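You operate a simulated robot arm through the tools that you are given. There is no shell and no other tool.

You run a simulated robot arm. Do the job below in one go: nothing can be reset, and whatever is moved stays where it is left.

Task
Wipe the belt's lint off, push both guides in, shut the grey door.
Fine: wipe first, with the yellow cloth, then leave it in the yellow tray. What is to be rubbed or washed off counts as gone when no trace of it is left.
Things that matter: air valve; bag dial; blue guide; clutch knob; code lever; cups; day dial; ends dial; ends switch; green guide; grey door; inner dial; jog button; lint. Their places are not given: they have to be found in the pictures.

Only the result counts: the job must be done as asked and must still hold three seconds after the hand-in. Knocking over, shifting, dropping, spilling or breaking anything else fails it. Flat cloth is picked up by pressing the open fingertips on it (5 to 10 N) and closing them slowly along it; thin cloth reads only 2 to 8 mm in the jaws.

Robot
A 7-joint arm with a two-finger gripper, fixed in place. Base frame: the origin is at the foot of the arm, x ahead of it, y to its left, z up; the work surface is at about z = 85. Units: cm, rad, N and s.
With the tool pointing down near the work surface it reaches from about 30 to 74 cm from the base axis. Its first joint turns from -2.897 to 2.897 rad. Payload 2.94 kg.
The TCP is the grasp point between the finger pads, 3 cm short of the fingertips. In the tool frame z runs along the fingers and y along their closing line. Largest opening 13.8 cm; the body of the gripper starts 10.9 cm behind the TCP.
Orientation is that of the tool frame in the base frame, as [roll, pitch, yaw] about the fixed x, y, z axes, in that order (R = Rz(yaw) Ry(pitch) Rx(roll)). With the fingers straight down and closing along the base's y, the tool's x points along the base's -x, its y along +y and its z along -z.

Tools
- The arm moves only by the tool drive_tool. Its argument "moves" is text: rows parted by semicolons, each of 7 numbers parted by spaces: the opening, from 0 (shut) to 1 (fully open), then the shift along the tool's x, y, z in cm, then the turn, a rotation vector about the tool's x, y, z in rad. In form: hand x y z wx wy wz; .... A call has 1 to 20 rows; each row shifts and turns the commanded pose from where the row before left it, along the tool's axes as they then stand. Each row takes 0.2 s and may step no farther than 5 cm and 0.15 rad from the row before; otherwise, or with a gripper value out of range, the whole call is refused. Where a pose cannot be reached the arm comes as near as it can. A force on the tool above 40 N (or 10 N above the force at the start of the call, whichever is more), or a blocked arm, ends the call early, and 0.2 s more pass. Each finger halts on what it meets, pressing with about 44 N; the grip force reading is that of the motor and also rises with nothing between the fingers. The clock runs only during rows and for 0.2 s after the last one: add rows that do not move to give the fingers time. The reply holds the time, the measured pose of the TCP, the force on the tool along the base axes, the opening and the grip force, in the units named above and with some noise, with the torque about the TCP (base axes, N m) and any sound that the robot's microphone picked up.
- Cameras (640 x 400 px; columns grow to the right, rows downward): "scene" is fixed at [6.22, -66.12, 139.85]; the picture's right is [0.94, -0.34, 0.00], its down [-0.17, -0.47, -0.87] and it looks along [0.30, 0.82, -0.50] (base axes); focal length 363 px, centre (320, 200). "wrist" rides on the gripper at [7.1, 1.9, -14.6] in the tool frame; the picture's right is [-0.26, 0.96, 0.00], its down [-0.85, -0.23, -0.48] and it looks along [-0.46, -0.12, 0.88] (tool axes); focal length 280 px, centre (320, 200).
- get_image(camera): a new picture of that camera. No time passes.
- raise_lower(by): slides the trunk up (or, below 0, down) by that many cm; the arm rides with it, the base frame stays. It gives what a move gives, with no picture.
- pixel_to_xyz(camera, pixels): for up to 12 pixels [column, row] of the newest picture of that camera ("zoom" is the newest enlarged one), the place [x, y, z] in the base frame of the surface seen there, good to about 0.2 cm, but the place of the scene camera against the robot may be out by one fixed shift of up to 2.5 cm in any direction. No time passes.
- enlarge(camera, box): a new picture of the part [left, top, right, bottom] of that camera's present view, enlarged. No time passes.
- sign_off(): hands the job in; it is judged then, once.

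Leave the gripper open and the arm clear of the work at the hand-in unless told otherwise.

The tools are called after ">>>" as a command line: name --argument value ..., lists and objects as JSON in quotes. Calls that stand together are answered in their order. drive_tool: Moves the arm, as the interface text tells. Its arguments: {"type":"object","properties":{"moves":{"type":"string"}},"required":["moves"]} The other tools are called the same way: raise_lower (by) slides the trunk up or down; get_image (camera) takes a picture; pixel_to_xyz (camera, pixels) gives the place of the surface under pixels of a picture; enlarge (camera, box) takes an enlarged picture of a part of a camera's view; sign_off () hands the job in.

At the start:

```text
t: 0.0
position: [43.54, 9.2, 114.28]
orientation: [3.141, -0.001, -3.142]
ft_force: [0.1, 0.5, 0.2]
ft_torque: [0.03, 0.0, 0.02]
opening: 13.77
grasp_force: 0.1
trunk travel left (down, up): [-37.5, 7.9]
```

scene: 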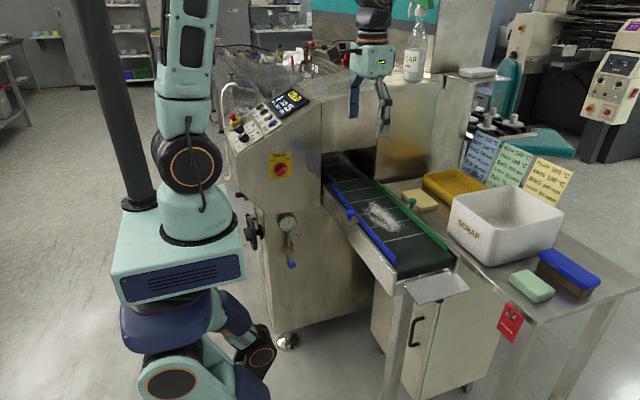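
wrist: 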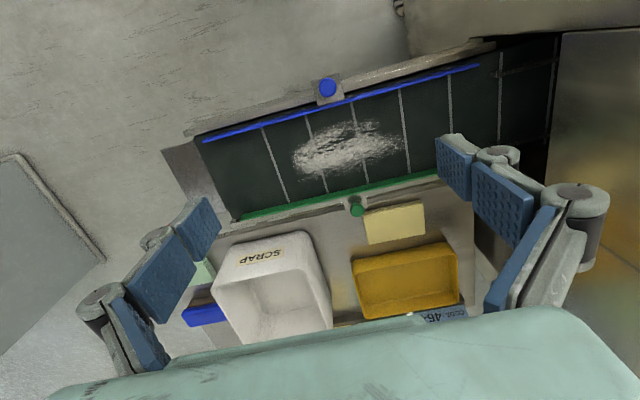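

I see a conveyor belt with lint (scene about 383,217), a blue and a green guide, a yellow cloth (about 420,200), a yellow tray (about 455,185), and a cabinet door under the belt. I'll enlarge these areas next.

>>> enlarge --camera "scene" --box '[310, 140, 470, 240]'

>>> enlarge --camera "scene" --box '[220, 70, 380, 170]'

>>> enlarge --camera "scene" --box '[230, 170, 550, 370]'

>>> enlarge --camera "wrist" --box '[160, 40, 560, 320]'

```text
4.00 times, centred on (390, 190) of scene
```

zoom: 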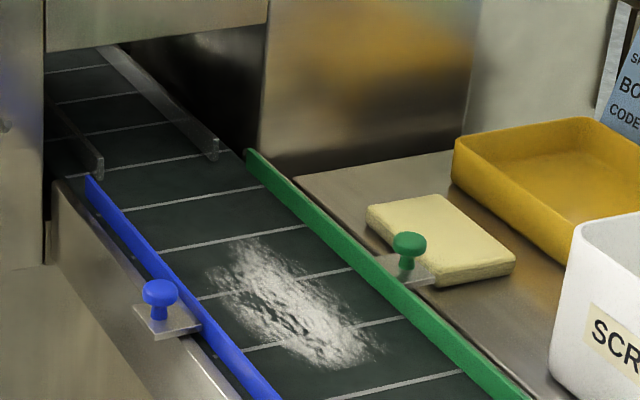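

```text
4.00 times, centred on (300, 120) of scene
```

zoom: 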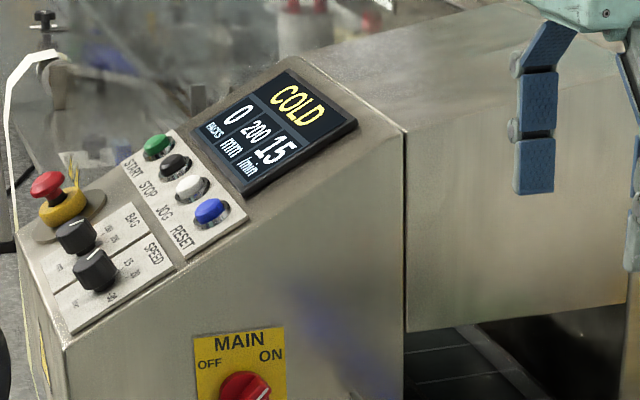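

```text
2.00 times, centred on (390, 270) of scene
```

zoom: 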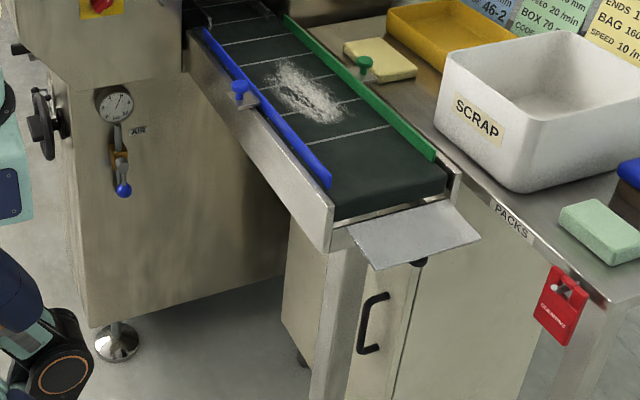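

```text
1.43 times, centred on (360, 180) of wrist
```

zoom: 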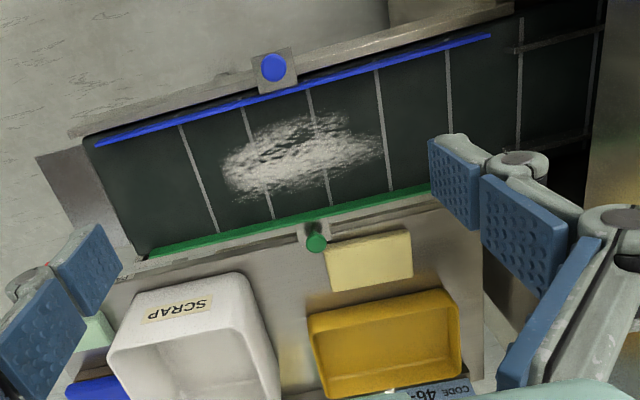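

I need positions for the main parts and a closer look at the cabinet and the grey panel at the left of the wrist picture (about 40,240).

>>> pixel_to_xyz --camera "wrist" --pixels '[[327, 88], [357, 210], [205, 138], [478, 66], [240, 217], [400, 185], [372, 224], [418, 222], [365, 212], [420, 206], [20, 160], [100, 262]]'

>>> pixel_to_xyz --camera "scene" --pixels '[[350, 214], [411, 201], [333, 186], [394, 258], [374, 180], [444, 248], [413, 335], [400, 340], [420, 350], [440, 340], [380, 310], [470, 340]]'

>>> enlarge --camera "scene" --box '[350, 260, 550, 385]'

>>> enlarge --camera "scene" --box '[430, 40, 640, 180]'

>>> enlarge --camera "wrist" --box '[0, 100, 240, 340]'

```text
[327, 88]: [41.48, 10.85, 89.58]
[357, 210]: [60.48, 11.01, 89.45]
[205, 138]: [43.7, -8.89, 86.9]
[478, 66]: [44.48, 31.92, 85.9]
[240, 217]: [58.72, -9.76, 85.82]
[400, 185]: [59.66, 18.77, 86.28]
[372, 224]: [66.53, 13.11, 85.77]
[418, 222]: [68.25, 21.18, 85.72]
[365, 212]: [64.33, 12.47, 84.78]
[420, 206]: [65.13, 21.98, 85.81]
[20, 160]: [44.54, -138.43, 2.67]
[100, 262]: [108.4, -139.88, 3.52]
```

```text
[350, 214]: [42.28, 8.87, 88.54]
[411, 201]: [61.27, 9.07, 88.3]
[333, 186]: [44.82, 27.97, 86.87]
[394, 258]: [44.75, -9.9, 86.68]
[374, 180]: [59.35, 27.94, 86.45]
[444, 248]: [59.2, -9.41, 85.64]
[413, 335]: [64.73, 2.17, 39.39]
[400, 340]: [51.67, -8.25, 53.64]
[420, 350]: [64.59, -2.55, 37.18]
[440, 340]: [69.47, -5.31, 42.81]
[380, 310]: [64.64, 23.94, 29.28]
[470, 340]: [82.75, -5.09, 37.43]
```

```text
3.20 times, centred on (450, 322) of scene
```

zoom: 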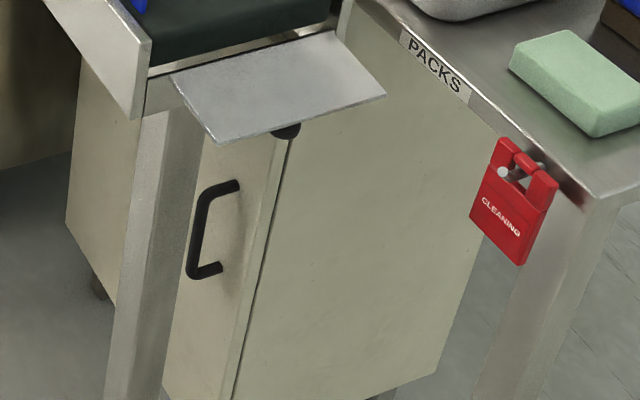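

```text
2.86 times, centred on (535, 110) of scene
```

zoom: 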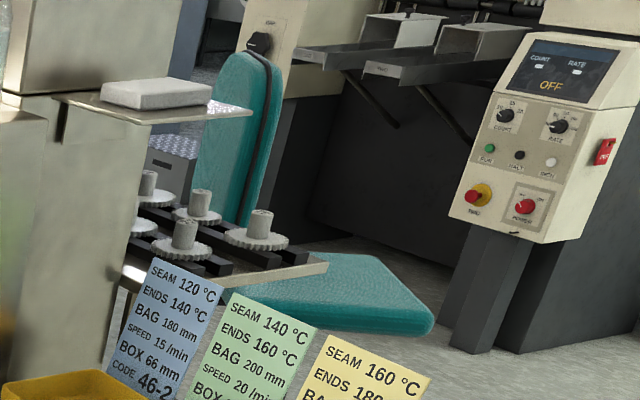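

```text
1.67 times, centred on (120, 220) of wrist
```

zoom: 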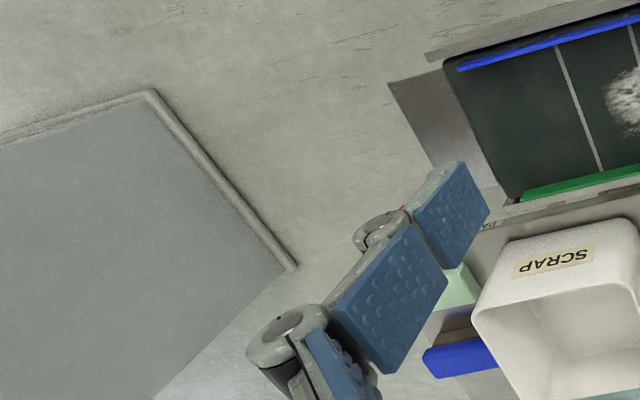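

The scene camera reads about (+0.8, −2, −1.1) off against the wrist camera, so true = scene + (−0.8, +2, +1.1). I can't yet see an open grey door, so I'll get the machine geometry.

>>> pixel_to_xyz --camera "scene" --pixels '[[258, 180], [300, 230], [245, 230], [290, 250], [310, 165], [400, 130], [445, 110], [455, 60], [362, 160], [330, 100], [480, 75], [300, 75]]'

>>> enlarge --camera "scene" --box '[210, 170, 350, 360]'

>>> enlarge --camera "scene" --box '[200, 0, 480, 175]'

```text
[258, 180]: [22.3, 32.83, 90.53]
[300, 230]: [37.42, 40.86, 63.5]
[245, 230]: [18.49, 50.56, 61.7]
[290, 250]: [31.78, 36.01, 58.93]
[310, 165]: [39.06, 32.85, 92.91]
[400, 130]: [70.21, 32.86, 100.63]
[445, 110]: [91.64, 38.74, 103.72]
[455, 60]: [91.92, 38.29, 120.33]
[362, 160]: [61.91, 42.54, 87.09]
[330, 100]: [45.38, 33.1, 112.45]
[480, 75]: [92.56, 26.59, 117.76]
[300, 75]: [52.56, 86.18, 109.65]
```

```text
2.11 times, centred on (280, 265) of scene
```

zoom: 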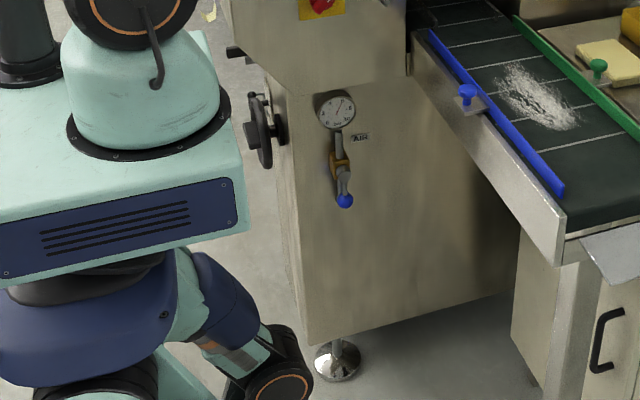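

```text
2.29 times, centred on (340, 88) of scene
```

zoom: 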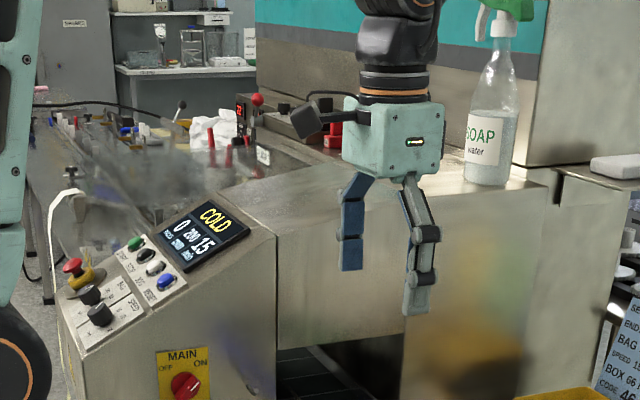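

I can see more machine parts behind (levers, dials at scene about 230–330, 40–80) but no obvious open door. I'll lift the hand and turn it left to look with the wrist camera.

>>> drive_tool --moves "1 0 0 -4 0 0 0; 1 0 0 -4 0 0 0; 1 0 0 -4 0 0 0; 1 0 0 -4 0 0 0; 1 0 0 0 0 0 -0.15; 1 0 0 0 0 0 -0.15; 1 0 0 0 0 0 -0.15; 1 0 0 0 0 0 -0.15; 1 0 0 0 0 0 -0.15; 1 0 0 0 0 0 -0.15; 1 0 0 0 0 0 -0.15; 1 0 0 0 0 0 -0.15; 1 0 0 0 0 0 0"

>>> get_image --camera "wrist"

>>> get_image --camera "scene"

```text
t: 2.8
position: [43.53, 9.32, 130.37]
orientation: [-3.141, -0.001, -1.942]
ft_force: [0.6, 0.1, 0.3]
ft_torque: [0.04, 0.02, -0.01]
opening: 13.77
grasp_force: 0.0
trunk travel left (down, up): [-37.5, 7.9]
```

```text
taken
```

wrist: 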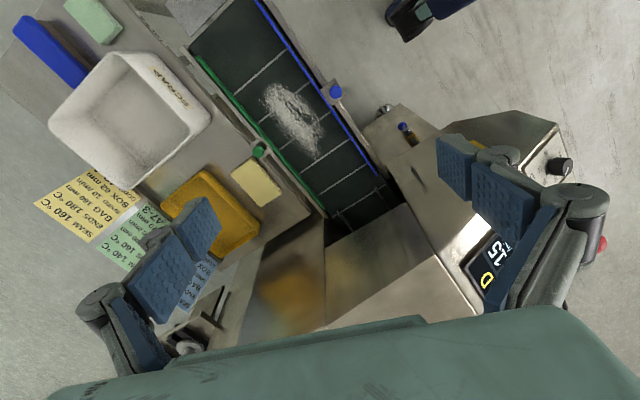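

```text
taken
```

scene: 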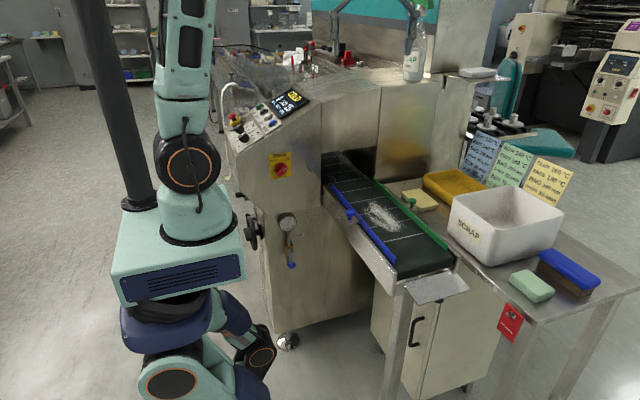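

The scene is clearer now. I'll enlarge the side area at wrist (200,310), and the back machinery in the scene.

>>> enlarge --camera "wrist" --box '[140, 220, 340, 345]'

>>> enlarge --camera "scene" --box '[200, 20, 360, 120]'

>>> enlarge --camera "scene" --box '[380, 30, 540, 180]'

>>> enlarge --camera "scene" --box '[0, 0, 330, 120]'

```text
3.20 times, centred on (240, 282) of wrist
```

zoom: 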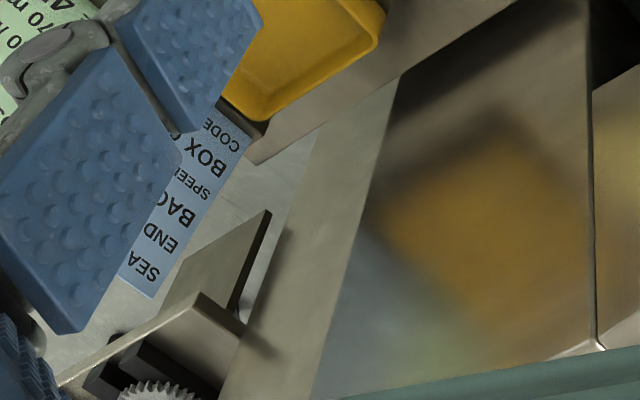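

```text
4.00 times, centred on (280, 70) of scene
```

zoom: 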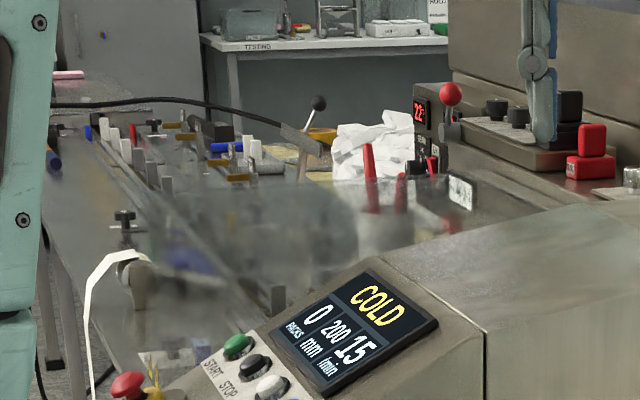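

```text
2.67 times, centred on (460, 105) of scene
```

zoom: 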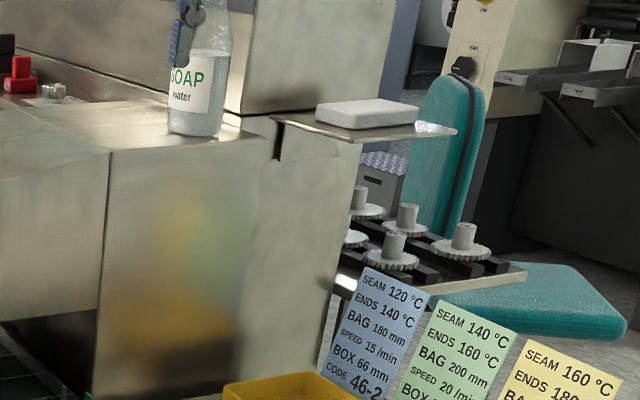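

```text
1.94 times, centred on (165, 60) of scene
```

zoom: 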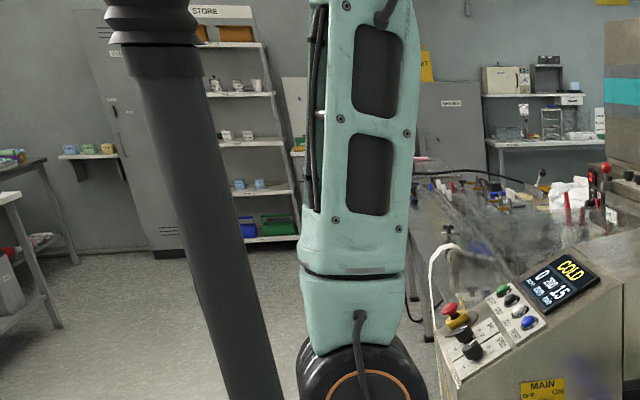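

A thin plate sticks out of the machine's right side (wrist about 215,300; scene about 503,160). It may be the open grey door, so I'll measure it.

>>> pixel_to_xyz --camera "wrist" --pixels '[[221, 288], [212, 296], [200, 305], [204, 313], [213, 318], [225, 308], [165, 338], [245, 310], [262, 253], [300, 270], [190, 340], [170, 328]]'

>>> pixel_to_xyz --camera "scene" --pixels '[[502, 150], [504, 145], [500, 155], [510, 140], [505, 137], [518, 124], [525, 132], [575, 134], [510, 90], [475, 126], [482, 76], [460, 130]]'

>>> enlarge --camera "scene" --box '[450, 90, 550, 180]'

```text
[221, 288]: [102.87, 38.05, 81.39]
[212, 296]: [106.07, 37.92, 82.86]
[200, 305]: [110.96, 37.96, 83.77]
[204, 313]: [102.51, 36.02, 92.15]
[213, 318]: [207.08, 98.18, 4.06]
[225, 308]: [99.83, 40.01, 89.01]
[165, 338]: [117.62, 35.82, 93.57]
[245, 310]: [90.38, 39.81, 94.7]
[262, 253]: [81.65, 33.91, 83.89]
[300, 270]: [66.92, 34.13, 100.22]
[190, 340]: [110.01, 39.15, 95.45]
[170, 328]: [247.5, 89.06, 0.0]
```

```text
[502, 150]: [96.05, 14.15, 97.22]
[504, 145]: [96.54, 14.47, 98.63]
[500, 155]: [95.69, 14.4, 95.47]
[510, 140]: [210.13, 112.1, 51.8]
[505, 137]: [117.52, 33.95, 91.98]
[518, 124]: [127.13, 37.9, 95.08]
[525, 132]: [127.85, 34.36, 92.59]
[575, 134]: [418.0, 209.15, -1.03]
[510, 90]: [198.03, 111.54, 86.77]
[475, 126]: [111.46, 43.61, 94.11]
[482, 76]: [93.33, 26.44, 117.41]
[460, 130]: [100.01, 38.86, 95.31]
```

```text
4.44 times, centred on (500, 135) of scene
```

zoom: 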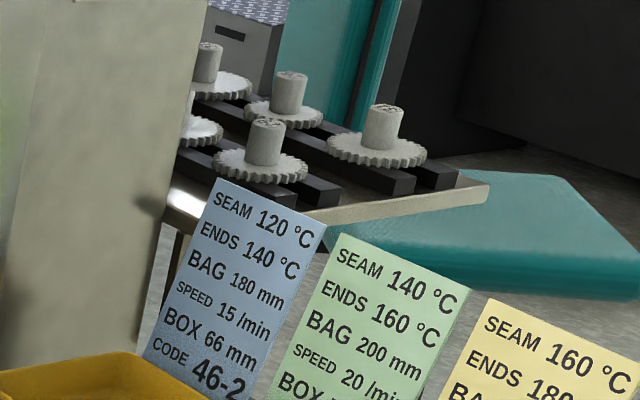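

That plate belongs to a separate change-wheel rack beyond x=100, so it isn't the door. I'll swing the hand left and tilt it up to view the back and left of the machine.

>>> drive_tool --moves "1 0 0 0 0 0 -0.15; 1 0 0 0 0 0 -0.15; 1 0 0 0 0 0 -0.07; 1 -2 4.3 -1 0 0 0; 1 -2 4.3 -1 0 0 0; 1 -2 4.3 -1 0 0 0; 1 -2 4.3 -1 0 0 0; 1 -2 4.3 -1 0 0 0; 1 0 0 0 0 -0.15 0; 1 0 0 0 0 -0.15 0; 1 0 0 0 0 -0.15 0; 1 0 0 0 0 -0.15 0; 1 0 0 0 0 0 0"

>>> get_image --camera "wrist"

```text
t: 5.6
position: [22.19, 19.38, 135.29]
orientation: [-3.139, 0.602, -1.57]
ft_force: [-0.4, -0.3, 0.4]
ft_torque: [0.0, 0.02, 0.02]
opening: 13.78
grasp_force: 0.0
trunk travel left (down, up): [-37.5, 7.9]
```

```text
taken
```

wrist: 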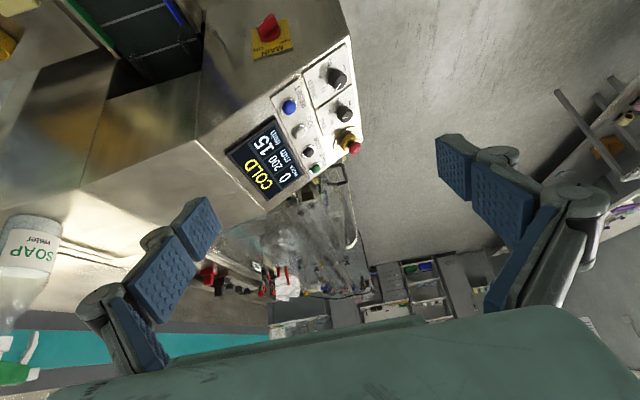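

The wrist picture is upside down relative to the room. I'll enlarge the back section.

>>> enlarge --camera "wrist" --box '[180, 170, 400, 330]'

>>> enlarge --camera "wrist" --box '[200, 0, 420, 140]'

>>> enlarge --camera "wrist" --box '[360, 60, 640, 340]'

```text
2.50 times, centred on (290, 250) of wrist
```

zoom: 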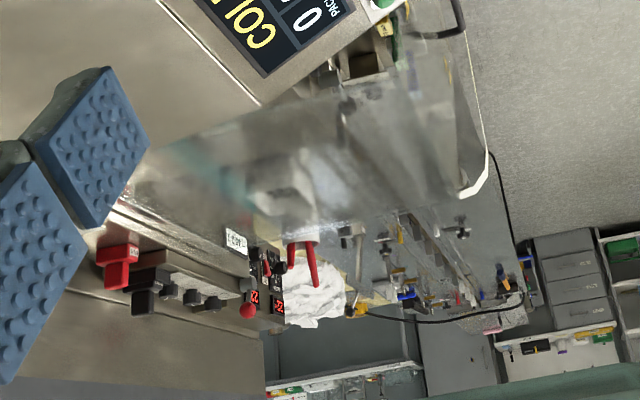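

```text
2.86 times, centred on (310, 70) of wrist
```

zoom: 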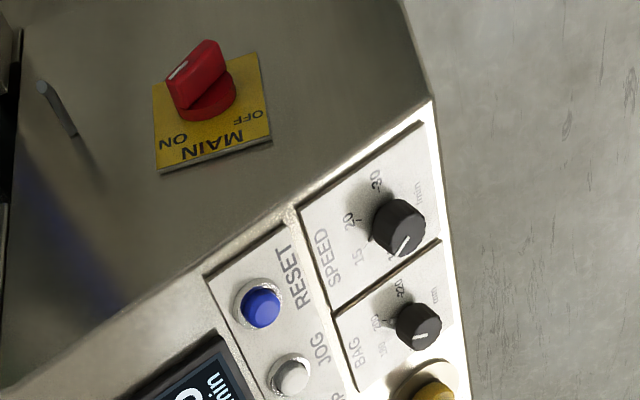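

```text
1.43 times, centred on (500, 200) of wrist
```

zoom: 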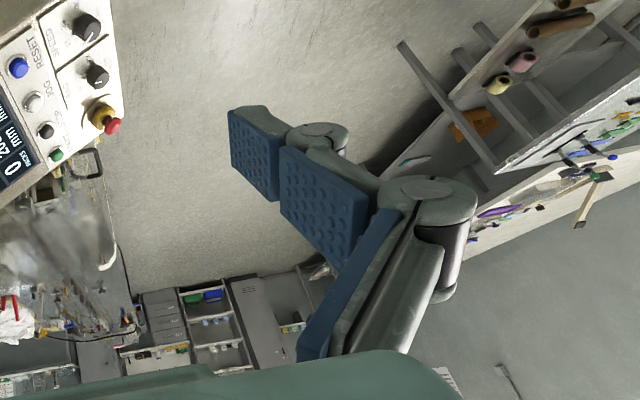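

A smoke-grey transparent cover sits over the infeed with a white-edged handle (wrist zoom about 480,160). This may be the "grey door". I'll move over the control panel for a clearer view.

>>> drive_tool --moves "1 -4.2 0 1.65 0 0 0; 1 -4.2 0 1.65 0 0 0; 1 -4.2 0 1.65 0 0 0; 1 -4.2 0 1.65 0 0 0; 1 0 0 0 0 0.15 0; 1 0 0 0 0 0.15 0; 1 0 0 0 0 0 0"

>>> get_image --camera "wrist"

>>> get_image --camera "scene"

```text
t: 7.2
position: [22.26, 37.03, 139.48]
orientation: [-3.141, 0.3, -1.572]
ft_force: [0.0, 0.5, 0.6]
ft_torque: [-0.02, -0.01, -0.04]
opening: 13.8
grasp_force: 0.1
trunk travel left (down, up): [-37.5, 7.9]
```

```text
taken
```

wrist: 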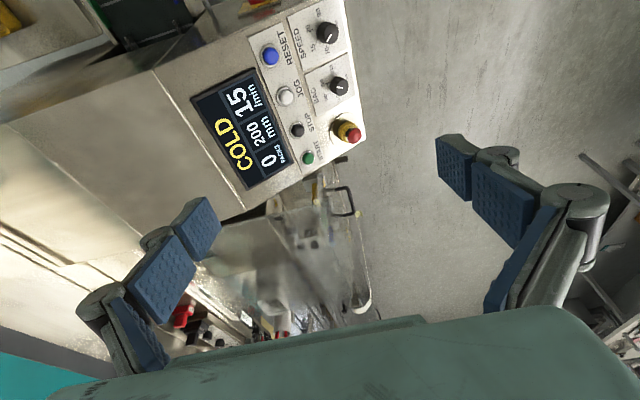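

```text
taken
```

scene: 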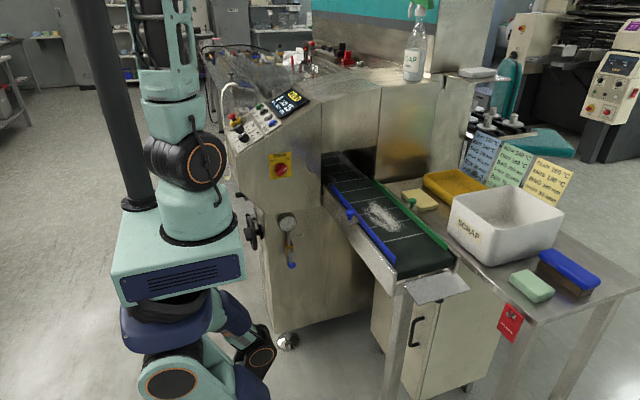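

The cover is partly behind the hand. I'll go on further and measure what I see, with a black bracket at wrist (342,200).

>>> drive_tool --moves "1 -4.5 0 1.4 0 0 0; 1 -4.5 0 1.4 0 0 0; 1 -4.5 0 1.4 0 0 0; 1 0 0 0 0 0.15 0; 1 0 0 0 0 0 0"

>>> get_image --camera "wrist"

>>> enlarge --camera "wrist" --box '[180, 120, 420, 320]'

```text
t: 8.4
position: [22.03, 50.78, 138.83]
orientation: [3.139, 0.165, -1.575]
ft_force: [0.5, 0.5, -0.4]
ft_torque: [-0.06, -0.01, 0.0]
opening: 13.79
grasp_force: 0.1
out of reach, approached as far as the arm can: row 4
trunk travel left (down, up): [-37.5, 7.9]
```

```text
taken
```

wrist: 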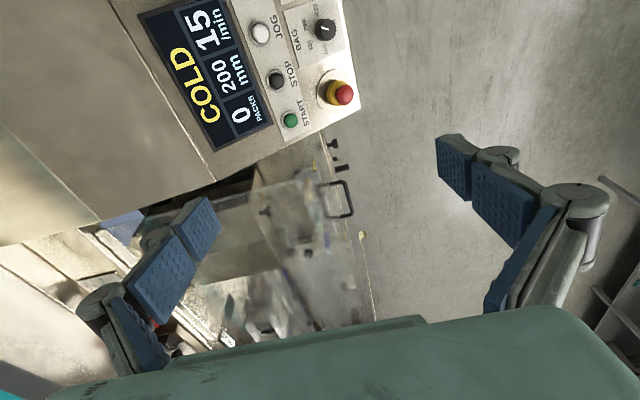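

```text
2.00 times, centred on (300, 220) of wrist
```

zoom: 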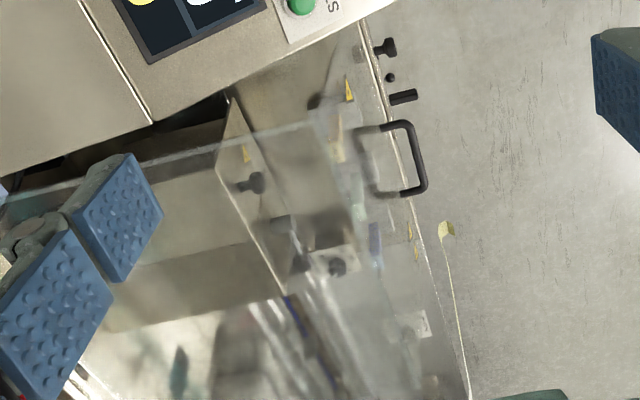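

The clear lid over the infeed looks shut and isn't grey metal. The cabinet under the table has a handle on its side facing the robot (x≈64.6), so I'll measure that door's edge for a gap.

>>> enlarge --camera "scene" --box '[370, 290, 470, 400]'

```text
3.64 times, centred on (420, 345) of scene
```

zoom: 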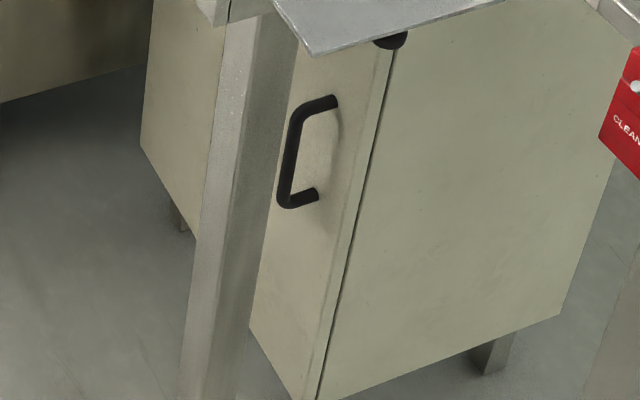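

>>> pixel_to_xyz --camera "zoom" --pixels '[[350, 110], [345, 250], [300, 300], [265, 310], [170, 100], [150, 130], [200, 190], [368, 110], [400, 150], [360, 300], [600, 200], [282, 200]]'

```text
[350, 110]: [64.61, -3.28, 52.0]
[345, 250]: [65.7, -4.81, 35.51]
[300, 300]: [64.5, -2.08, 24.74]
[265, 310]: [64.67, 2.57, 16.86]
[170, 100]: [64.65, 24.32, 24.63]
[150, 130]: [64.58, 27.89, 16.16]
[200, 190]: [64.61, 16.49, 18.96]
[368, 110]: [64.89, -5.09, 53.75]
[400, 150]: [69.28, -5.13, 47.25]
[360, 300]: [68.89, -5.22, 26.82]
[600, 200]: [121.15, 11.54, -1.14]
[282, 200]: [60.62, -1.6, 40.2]
```

The cabinet door is flush (x≈64.6 across its width), so it's already shut and cream in colour. The grey door may be on the machine's left side, hidden from the scene camera. I'll swing left and look at that side.

>>> drive_tool --moves "1 2.3 4.3 0 0 0 0; 1 2.3 4.3 0 0 0 0; 1 2.3 4.3 0 0 0 0; 1 2.3 4.3 0 0 0 0; 1 2.3 4.3 0 0 0 0; 1 0 0 0 0 0 0.15; 1 0 0 0 0 0 0.15; 1 0 0 0 0 0 0.15; 1 0 0 0 0 0 0.15; 1 0 0 0 0 0 0.15; 1 0 0 0 0 0 0"

>>> get_image --camera "wrist"

>>> get_image --camera "scene"

```text
t: 9.6
position: [4.82, 42.84, 130.1]
orientation: [3.049, -0.019, -1.639]
ft_force: [0.7, 0.2, -0.6]
ft_torque: [-0.04, 0.08, 0.02]
opening: 13.8
grasp_force: 0.0
trunk travel left (down, up): [-37.5, 7.9]
stopped in row 6: the arm was blocked; the commanded pose is now the measured one
```

```text
taken
```

wrist: 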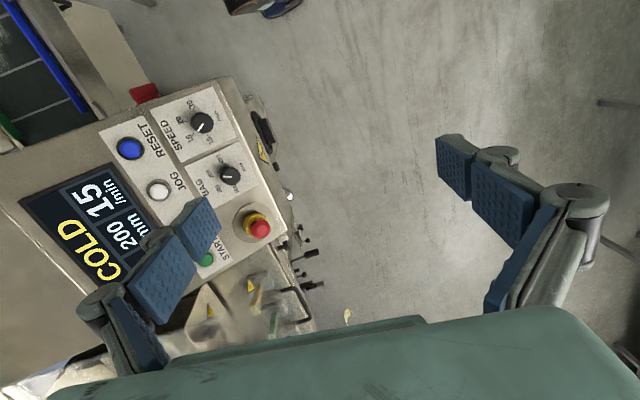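

```text
taken
```

scene: 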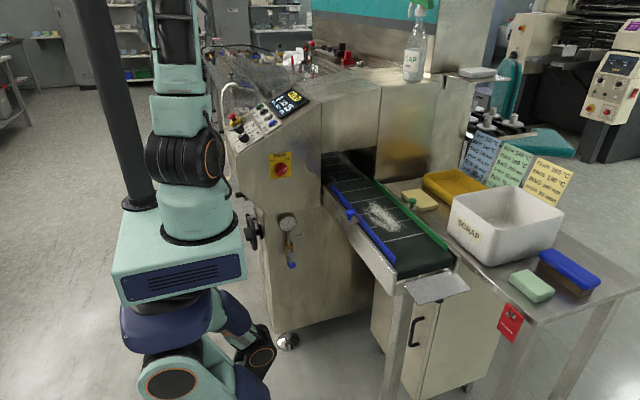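

The arm stopped at its own limit with no contact force. I'll enlarge the machine's left side in this view.

>>> enlarge --camera "wrist" --box '[180, 60, 400, 330]'

>>> pixel_to_xyz --camera "wrist" --pixels '[[262, 130], [270, 155], [290, 195], [310, 255], [300, 290], [348, 316], [260, 225], [220, 130], [315, 284], [283, 175], [250, 105], [200, 310]]'

```text
1.48 times, centred on (290, 195) of wrist
```

zoom: 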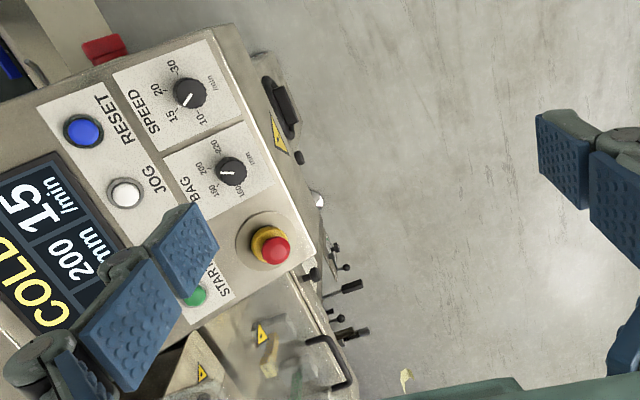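

```text
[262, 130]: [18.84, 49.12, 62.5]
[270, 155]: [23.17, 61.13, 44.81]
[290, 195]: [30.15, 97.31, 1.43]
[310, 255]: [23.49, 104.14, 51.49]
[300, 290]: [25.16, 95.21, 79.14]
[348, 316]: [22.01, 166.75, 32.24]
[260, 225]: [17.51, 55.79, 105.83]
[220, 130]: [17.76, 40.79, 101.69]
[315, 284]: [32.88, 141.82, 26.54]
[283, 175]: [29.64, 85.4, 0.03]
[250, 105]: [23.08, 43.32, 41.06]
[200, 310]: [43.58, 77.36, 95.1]
```

The left side shows the handwheel (about 18.8, 49, 62.5) and warning labels, but no door yet. I'll enlarge the machine's front, where I noticed a small rod near the main switch (scene about 311,171).

>>> enlarge --camera "scene" --box '[265, 140, 345, 190]'

>>> enlarge --camera "scene" --box '[310, 60, 430, 190]'

>>> enlarge --camera "scene" --box '[225, 170, 275, 260]'

>>> enlarge --camera "scene" --box '[200, 60, 260, 130]'

```text
8.00 times, centred on (305, 165) of scene
```

zoom: 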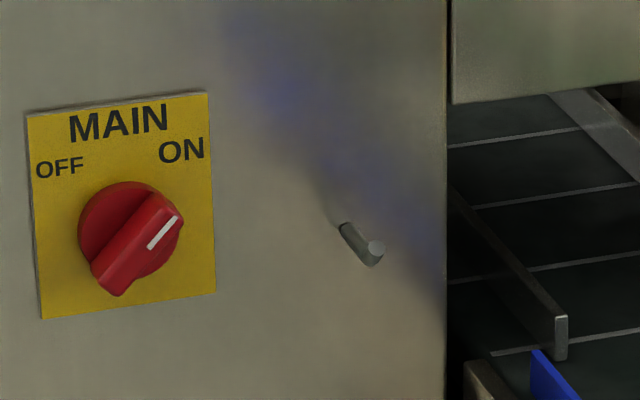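

```text
3.08 times, centred on (370, 125) of scene
```

zoom: 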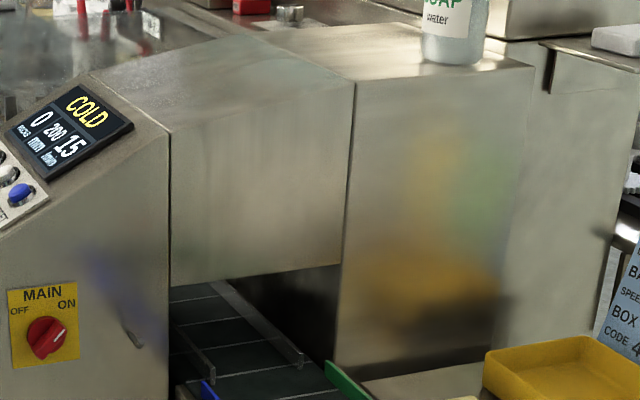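

```text
4.44 times, centred on (250, 215) of scene
```

zoom: 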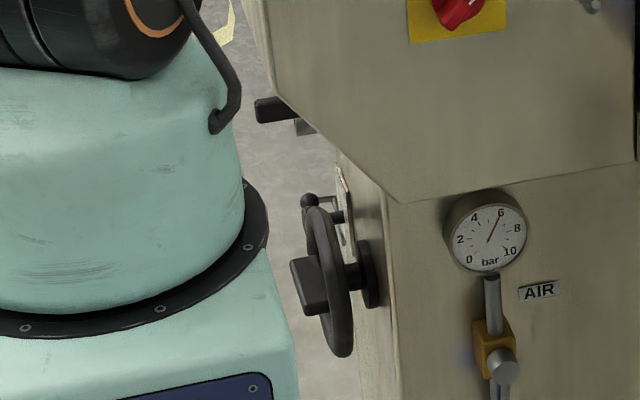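

```text
5.71 times, centred on (230, 95) of scene
```

zoom: 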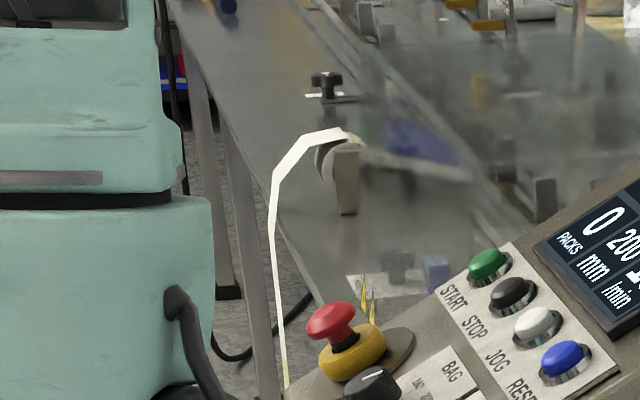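

There's a black handle sticking out from the machine's left side at scene (240,195). I'll measure it and nearby points.

>>> pixel_to_xyz --camera "scene" --pixels '[[240, 195], [236, 194], [247, 199], [254, 210], [257, 218], [252, 230], [247, 200], [262, 250], [310, 171], [259, 232], [250, 215], [245, 187]]'

>>> enlarge --camera "wrist" --box '[230, 80, 340, 200]'

```text
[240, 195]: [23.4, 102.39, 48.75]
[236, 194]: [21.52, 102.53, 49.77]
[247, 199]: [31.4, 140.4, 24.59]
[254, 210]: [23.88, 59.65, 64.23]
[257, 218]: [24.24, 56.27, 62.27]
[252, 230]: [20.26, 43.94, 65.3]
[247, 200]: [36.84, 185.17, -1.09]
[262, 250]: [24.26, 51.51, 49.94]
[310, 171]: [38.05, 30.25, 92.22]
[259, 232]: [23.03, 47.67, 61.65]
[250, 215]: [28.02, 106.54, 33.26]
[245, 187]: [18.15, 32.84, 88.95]
```

```text
3.33 times, centred on (285, 140) of wrist
```

zoom: 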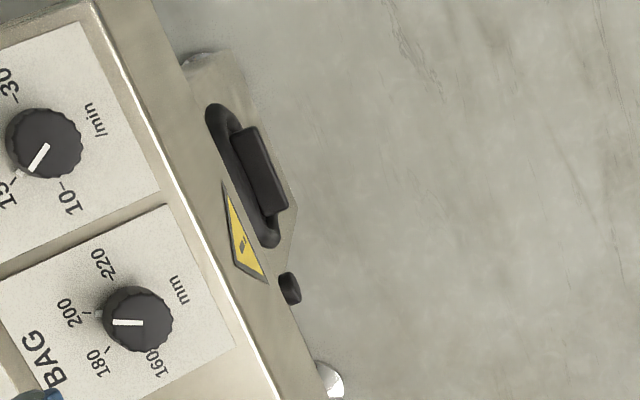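

That handle is at y≈102, out of reach. I'll bring the hand back and then look towards the right (−y) and behind, which neither camera has covered.

>>> drive_tool --moves "1 2.57 -3.57 0 0 0 0; 1 2.57 -3.57 0 0 0 0; 1 2.57 -3.57 0 0 0 0; 1 2.57 -3.57 0 0 0 0; 1 2.57 -3.57 0 0 0 0; 1 2.57 -3.57 0 0 0 0; 1 2.57 -3.57 0 0 0 0; 1 0 0 0 0 0 0.15; 1 0 0 0 0 0 0.15; 1 0 0 0 0 0 0.15; 1 0 0 0 0 0 0.15; 1 0 0 0 0 0 0.15; 1 0 0 0 0 0 0.15; 1 0 0 0 0 0 0.15; 1 0 0 0 0 0 0.15; 1 0 0 0 0 0 0.15; 1 0 0 0 0 0 0.15; 1 0 0 0 0 0 0"

```text
t: 13.4
position: [28.13, 23.06, 128.22]
orientation: [-3.135, -0.094, -3.129]
ft_force: [-0.2, 0.1, -1.1]
ft_torque: [-0.01, 0.02, -0.02]
opening: 13.81
grasp_force: 0.0
trunk travel left (down, up): [-37.5, 7.9]
```

Now I'll move over to the right and turn the camera to face −y.

>>> drive_tool --moves "1 -1.2 -4.8 0 0 -0.09 0; 1 -1.2 -4.8 0 0 0 0; 1 -1.2 -4.8 0 0 0 0; 1 -1.2 -4.8 0 0 0 0; 1 -1.2 -4.8 0 0 0 0; 1 -1.2 -4.8 0 0 0 0; 1 -1.2 -4.8 0 0 0 0; 1 -1.2 -4.8 0 0 0 0; 1 -1.2 -4.8 0 0 0 0; 1 0 0 0 0 0 0.15; 1 0 0 0 0 0 0.15; 1 0 0 0 0 0 0.15; 1 0 0 0 0 0 0.15; 1 0 0 0 0 0 0.15; 1 0 0 0 0 0 0.15; 1 0 0 0 0 0 0.15; 1 0 0 0 0 -0.15 0; 1 0 0 0 0 -0.15 0;  1 0 0 0 0 0 0"

>>> get_image --camera "wrist"

```text
t: 17.4
position: [39.46, -20.05, 128.88]
orientation: [3.138, 0.307, 2.106]
ft_force: [-0.2, 0.3, 0.1]
ft_torque: [0.0, -0.04, -0.01]
opening: 13.79
grasp_force: 0.0
trunk travel left (down, up): [-37.5, 7.9]
```

```text
taken
```

wrist: 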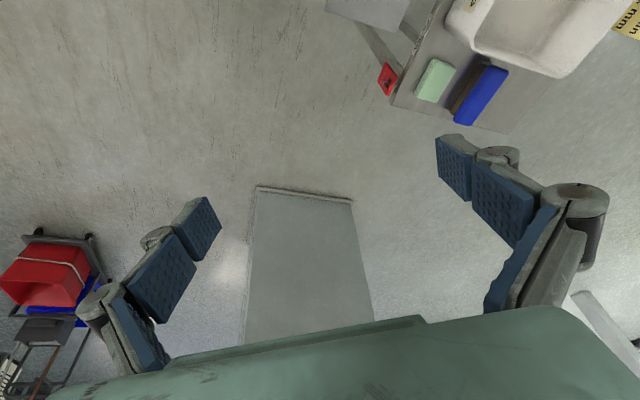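

Only a floor mat and a trolley far off on this side. I'll measure the structures behind and above the hood in the scene.

>>> get_image --camera "scene"

>>> pixel_to_xyz --camera "scene" --pixels '[[350, 30], [380, 65], [440, 40], [330, 60], [345, 58], [308, 45], [475, 85], [470, 40], [412, 70], [350, 72], [300, 90], [270, 75]]'

>>> enlarge --camera "scene" --box '[270, 0, 430, 100]'

>>> enlarge --camera "scene" --box '[400, 0, 520, 110]'

```text
taken
```

scene: 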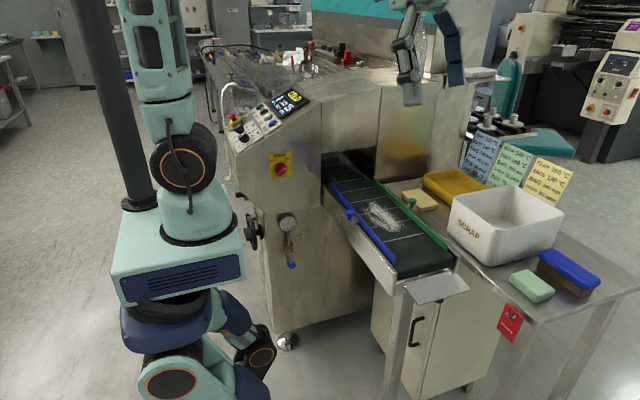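

```text
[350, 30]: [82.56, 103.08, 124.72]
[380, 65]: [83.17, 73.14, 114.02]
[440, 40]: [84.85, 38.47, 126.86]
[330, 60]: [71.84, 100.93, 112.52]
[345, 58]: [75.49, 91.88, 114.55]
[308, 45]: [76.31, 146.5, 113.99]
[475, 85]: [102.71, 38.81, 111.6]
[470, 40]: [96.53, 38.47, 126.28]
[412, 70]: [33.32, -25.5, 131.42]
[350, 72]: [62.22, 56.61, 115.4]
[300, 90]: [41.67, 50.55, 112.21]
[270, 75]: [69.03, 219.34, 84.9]
```

```text
4.00 times, centred on (350, 50) of scene
```

zoom: 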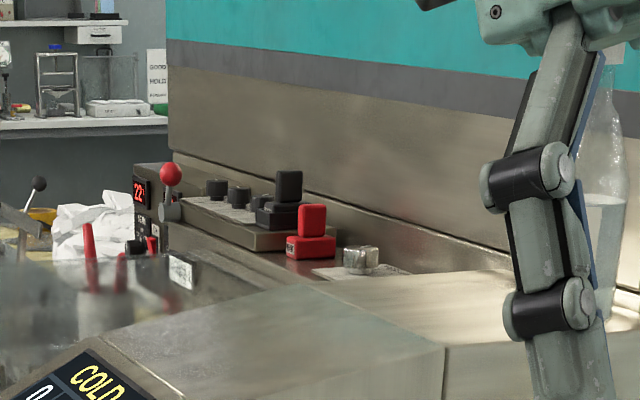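

```text
3.64 times, centred on (460, 55) of scene
```

zoom: 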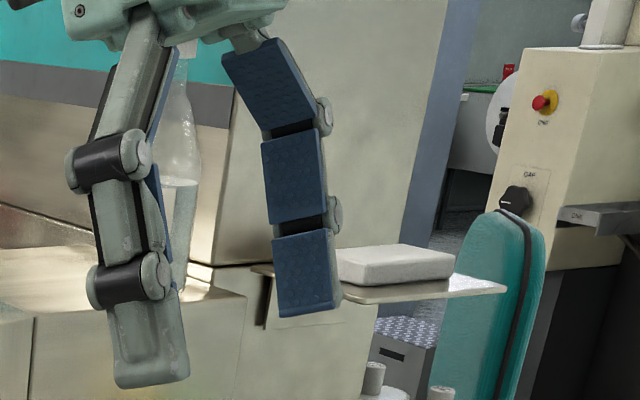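

Nothing there is within reach either. The cabinet's handle door is the only reachable door, so I'll look at it directly. I'll turn the hand to face +x, move to the belt's open end and lower the trunk.

>>> drive_tool --moves "1 0 0 0 0 0.15 0; 1 0 0 0 0 0.15 0; 1 0 0 0 0 0 -0.15; 1 0 0 0 0 0 -0.15; 1 0 0 0 0 0 -0.15; 1 0 0 0 0 0 -0.15; 1 0 0 0 0 0 -0.15; 1 0 0 0 0 0 -0.15; 1 0 0 0 0 0 -0.15; 1 2 -3.5 0 0 0 0; 1 2 -3.5 0 0 0 0; 1 2 -3.5 0 0 0 0; 1 0 0 0 0 0 0"

```text
t: 20.2
position: [33.83, -30.72, 128.58]
orientation: [-3.137, 0.005, -3.126]
ft_force: [0.1, -0.5, -0.8]
ft_torque: [0.01, 0.01, 0.02]
opening: 13.81
grasp_force: 0.1
trunk travel left (down, up): [-37.5, 7.9]
```

Now at (33.8, −30.7), clear of the belt's end. I'll lower the trunk 37.

>>> raise_lower --by -37

>>> get_image --camera "wrist"

>>> get_image --camera "scene"

```text
t: 23.8
position: [33.69, -30.61, 91.76]
orientation: [-3.139, 0.003, -3.126]
ft_force: [-0.3, 0.3, 0.5]
ft_torque: [0.01, -0.02, 0.01]
opening: 13.8
grasp_force: 0.0
trunk travel left (down, up): [-0.5, 44.9]
```

```text
taken
```

wrist: 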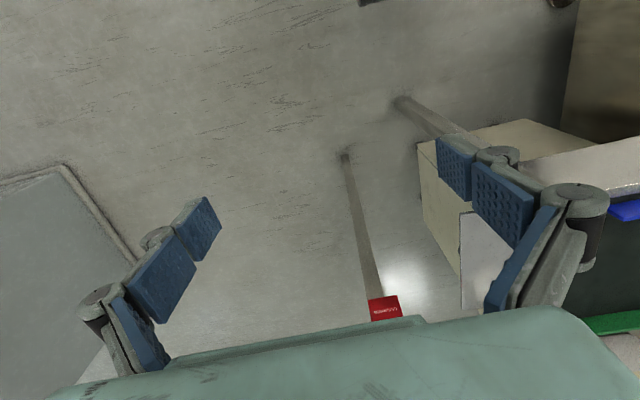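

```text
taken
```

scene: 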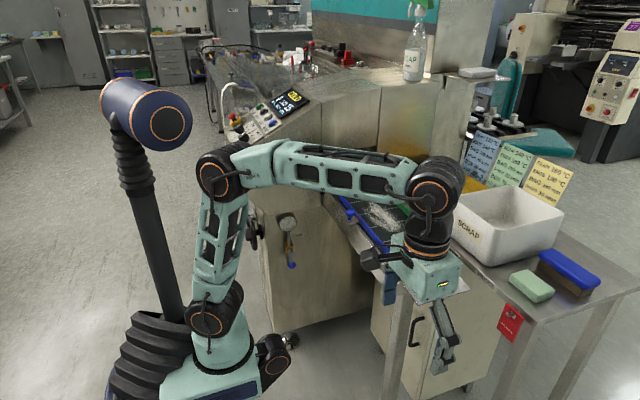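

Now I can see the cabinet top at wrist (500,150). I'll turn toward it and tilt the camera up.

>>> drive_tool --moves "1 0 0 0 0 0 -0.15; 1 0 0 0 0 0 -0.15; 1 0 0 0 0 0 -0.15; 1 0 0 0 0 0 -0.15; 1 0 0 0 0 -0.15 0; 1 0 0 0 0 -0.15 0; 1 0 0 0 0 0 0"

>>> get_image --camera "wrist"

```text
t: 25.4
position: [33.74, -30.68, 91.89]
orientation: [-3.134, 0.304, -2.525]
ft_force: [-0.3, 0.1, 0.5]
ft_torque: [0.01, -0.02, 0.01]
opening: 13.8
grasp_force: 0.0
trunk travel left (down, up): [-0.5, 44.9]
```

```text
taken
```

wrist: 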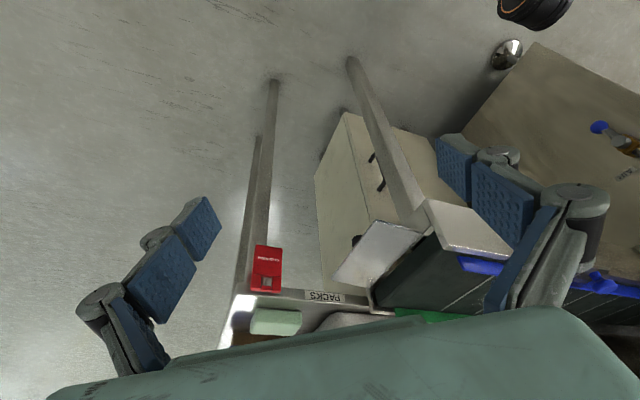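

>>> enlarge --camera "wrist" --box '[290, 80, 460, 300]'

>>> pixel_to_xyz --camera "wrist" --pixels '[[325, 190], [345, 150], [400, 150], [430, 150], [375, 158], [381, 186], [357, 240], [350, 210], [362, 180], [420, 170], [390, 260], [340, 120]]'

```text
1.82 times, centred on (375, 190) of wrist
```

zoom: 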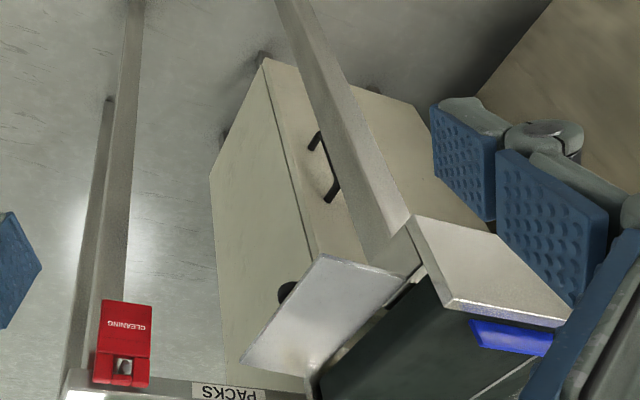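

```text
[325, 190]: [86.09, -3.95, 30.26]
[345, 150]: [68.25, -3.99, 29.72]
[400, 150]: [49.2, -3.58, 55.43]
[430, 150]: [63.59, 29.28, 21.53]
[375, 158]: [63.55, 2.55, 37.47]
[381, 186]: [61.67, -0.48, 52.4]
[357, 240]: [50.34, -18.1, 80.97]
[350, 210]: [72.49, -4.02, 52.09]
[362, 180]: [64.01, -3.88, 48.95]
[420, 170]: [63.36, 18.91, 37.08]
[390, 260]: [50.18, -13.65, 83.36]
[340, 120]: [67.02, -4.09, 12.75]
```

The cabinet door is clearly flush and closed from here too, with a black knob near its top. I'll turn further left to inspect the machine's front and the space under the belt.

>>> drive_tool --moves "1 0 0 0 0 -0.15 0; 1 0 0 0 0 -0.15 0; 1 0 0 0 -0.15 0 0; 1 0 0 0 -0.15 0 0; 1 0 0 0 0 0 0"

>>> get_image --camera "wrist"

>>> enlarge --camera "wrist" --box '[220, 40, 460, 310]'

```text
t: 26.6
position: [33.76, -30.71, 91.83]
orientation: [2.849, 0.604, -2.526]
ft_force: [0.6, -0.3, 0.3]
ft_torque: [-0.03, 0.01, -0.01]
opening: 13.8
grasp_force: 0.0
trunk travel left (down, up): [-0.5, 44.9]
```

```text
taken
```

wrist: 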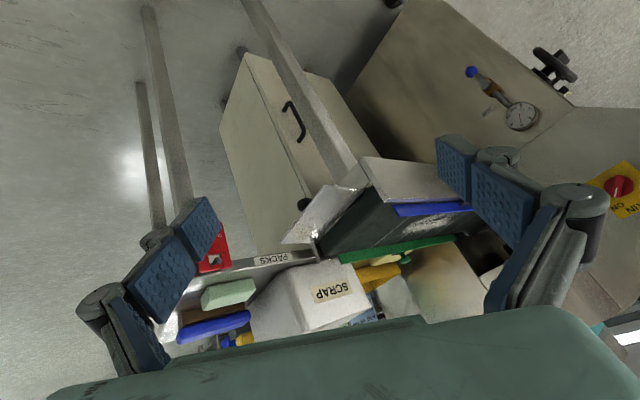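

```text
1.48 times, centred on (340, 175) of wrist
```

zoom: 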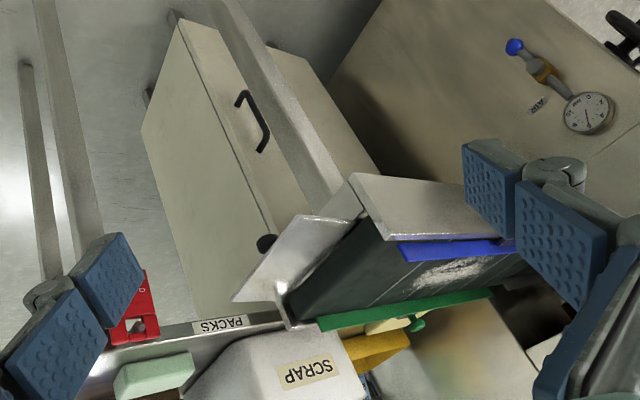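

Nothing new here. I'll check the machine's left face from low down: go back to fingers-down, rise to z≈102, and pass in front of the control box.

>>> drive_tool --moves "1 0 0 0 0.15 0 0; 1 0 0 0 0.15 0 0; 1 0 0 0 0 0.15 0; 1 0 0 0 0 0.15 0; 1 0 0 0 0 0.15 0; 1 0 0 0 0 0.15 0; 1 -2.41 4.1 -1.1 0 0 0; 1 -2.41 4.1 -1.1 0 0 0; 1 -2.41 4.1 -1.1 0 0 0; 1 -2.41 4.1 -1.1 0 0 0; 1 -2.41 4.1 -1.1 0 0 0; 1 -2.41 4.1 -1.1 0 0 0; 1 -2.41 4.1 -1.1 0 0 0; 1 -2.41 4.1 -1.1 0 0 0; 1 -2.41 4.1 -1.1 0 0 0; 1 0 0 0 0 0 0"

>>> get_image --camera "wrist"

```text
t: 29.4
position: [33.46, 0.78, 95.07]
orientation: [3.063, -0.099, -2.526]
ft_force: [0.4, -0.4, -0.1]
ft_torque: [0.05, -0.06, 0.03]
opening: 13.8
grasp_force: 0.1
trunk travel left (down, up): [-0.5, 44.9]
stopped in row 13: the arm was blocked; the commanded pose is now the measured one
```

```text
taken
```

wrist: 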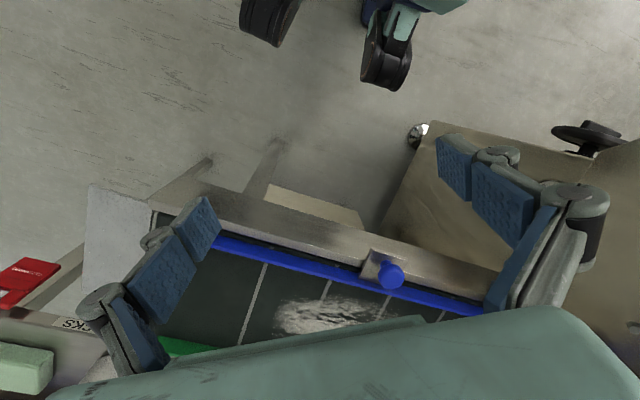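

Blocked with no contact again: it's the folded-arm limit when the hand is high relative to the trunk. I'll raise the trunk back and work with the hand lower.

>>> raise_lower --by 37

>>> drive_tool --moves "1 0 0 4 0 0.1 0; 1 0 0 4 0 0 0; 1 0 0 4 0 0 0; 1 0 0 4 0 0 0; 1 0 0 4 0 0 0; 1 0 0 0 0 0 -0.15; 1 0 0 0 0 0 -0.15; 1 0 0 0 0 0 -0.15; 1 0 0 0 0 0 -0.15; 1 0 0 0 0 0 -0.15; 1 0 0 0 0 0 -0.15; 1 0 0 0 0 0 0"

```text
t: 33.0
position: [33.5, 0.88, 132.06]
orientation: [3.063, -0.101, -2.524]
ft_force: [0.4, -0.6, 0.1]
ft_torque: [-0.02, 0.01, -0.02]
opening: 13.8
grasp_force: 0.1
trunk travel left (down, up): [-37.5, 7.9]
```

```text
t: 35.6
position: [29.7, 0.24, 112.53]
orientation: [2.936, -0.061, -1.617]
ft_force: [0.3, -0.4, -0.2]
ft_torque: [0.0, 0.0, 0.01]
opening: 13.78
grasp_force: 0.0
trunk travel left (down, up): [-37.5, 7.9]
```

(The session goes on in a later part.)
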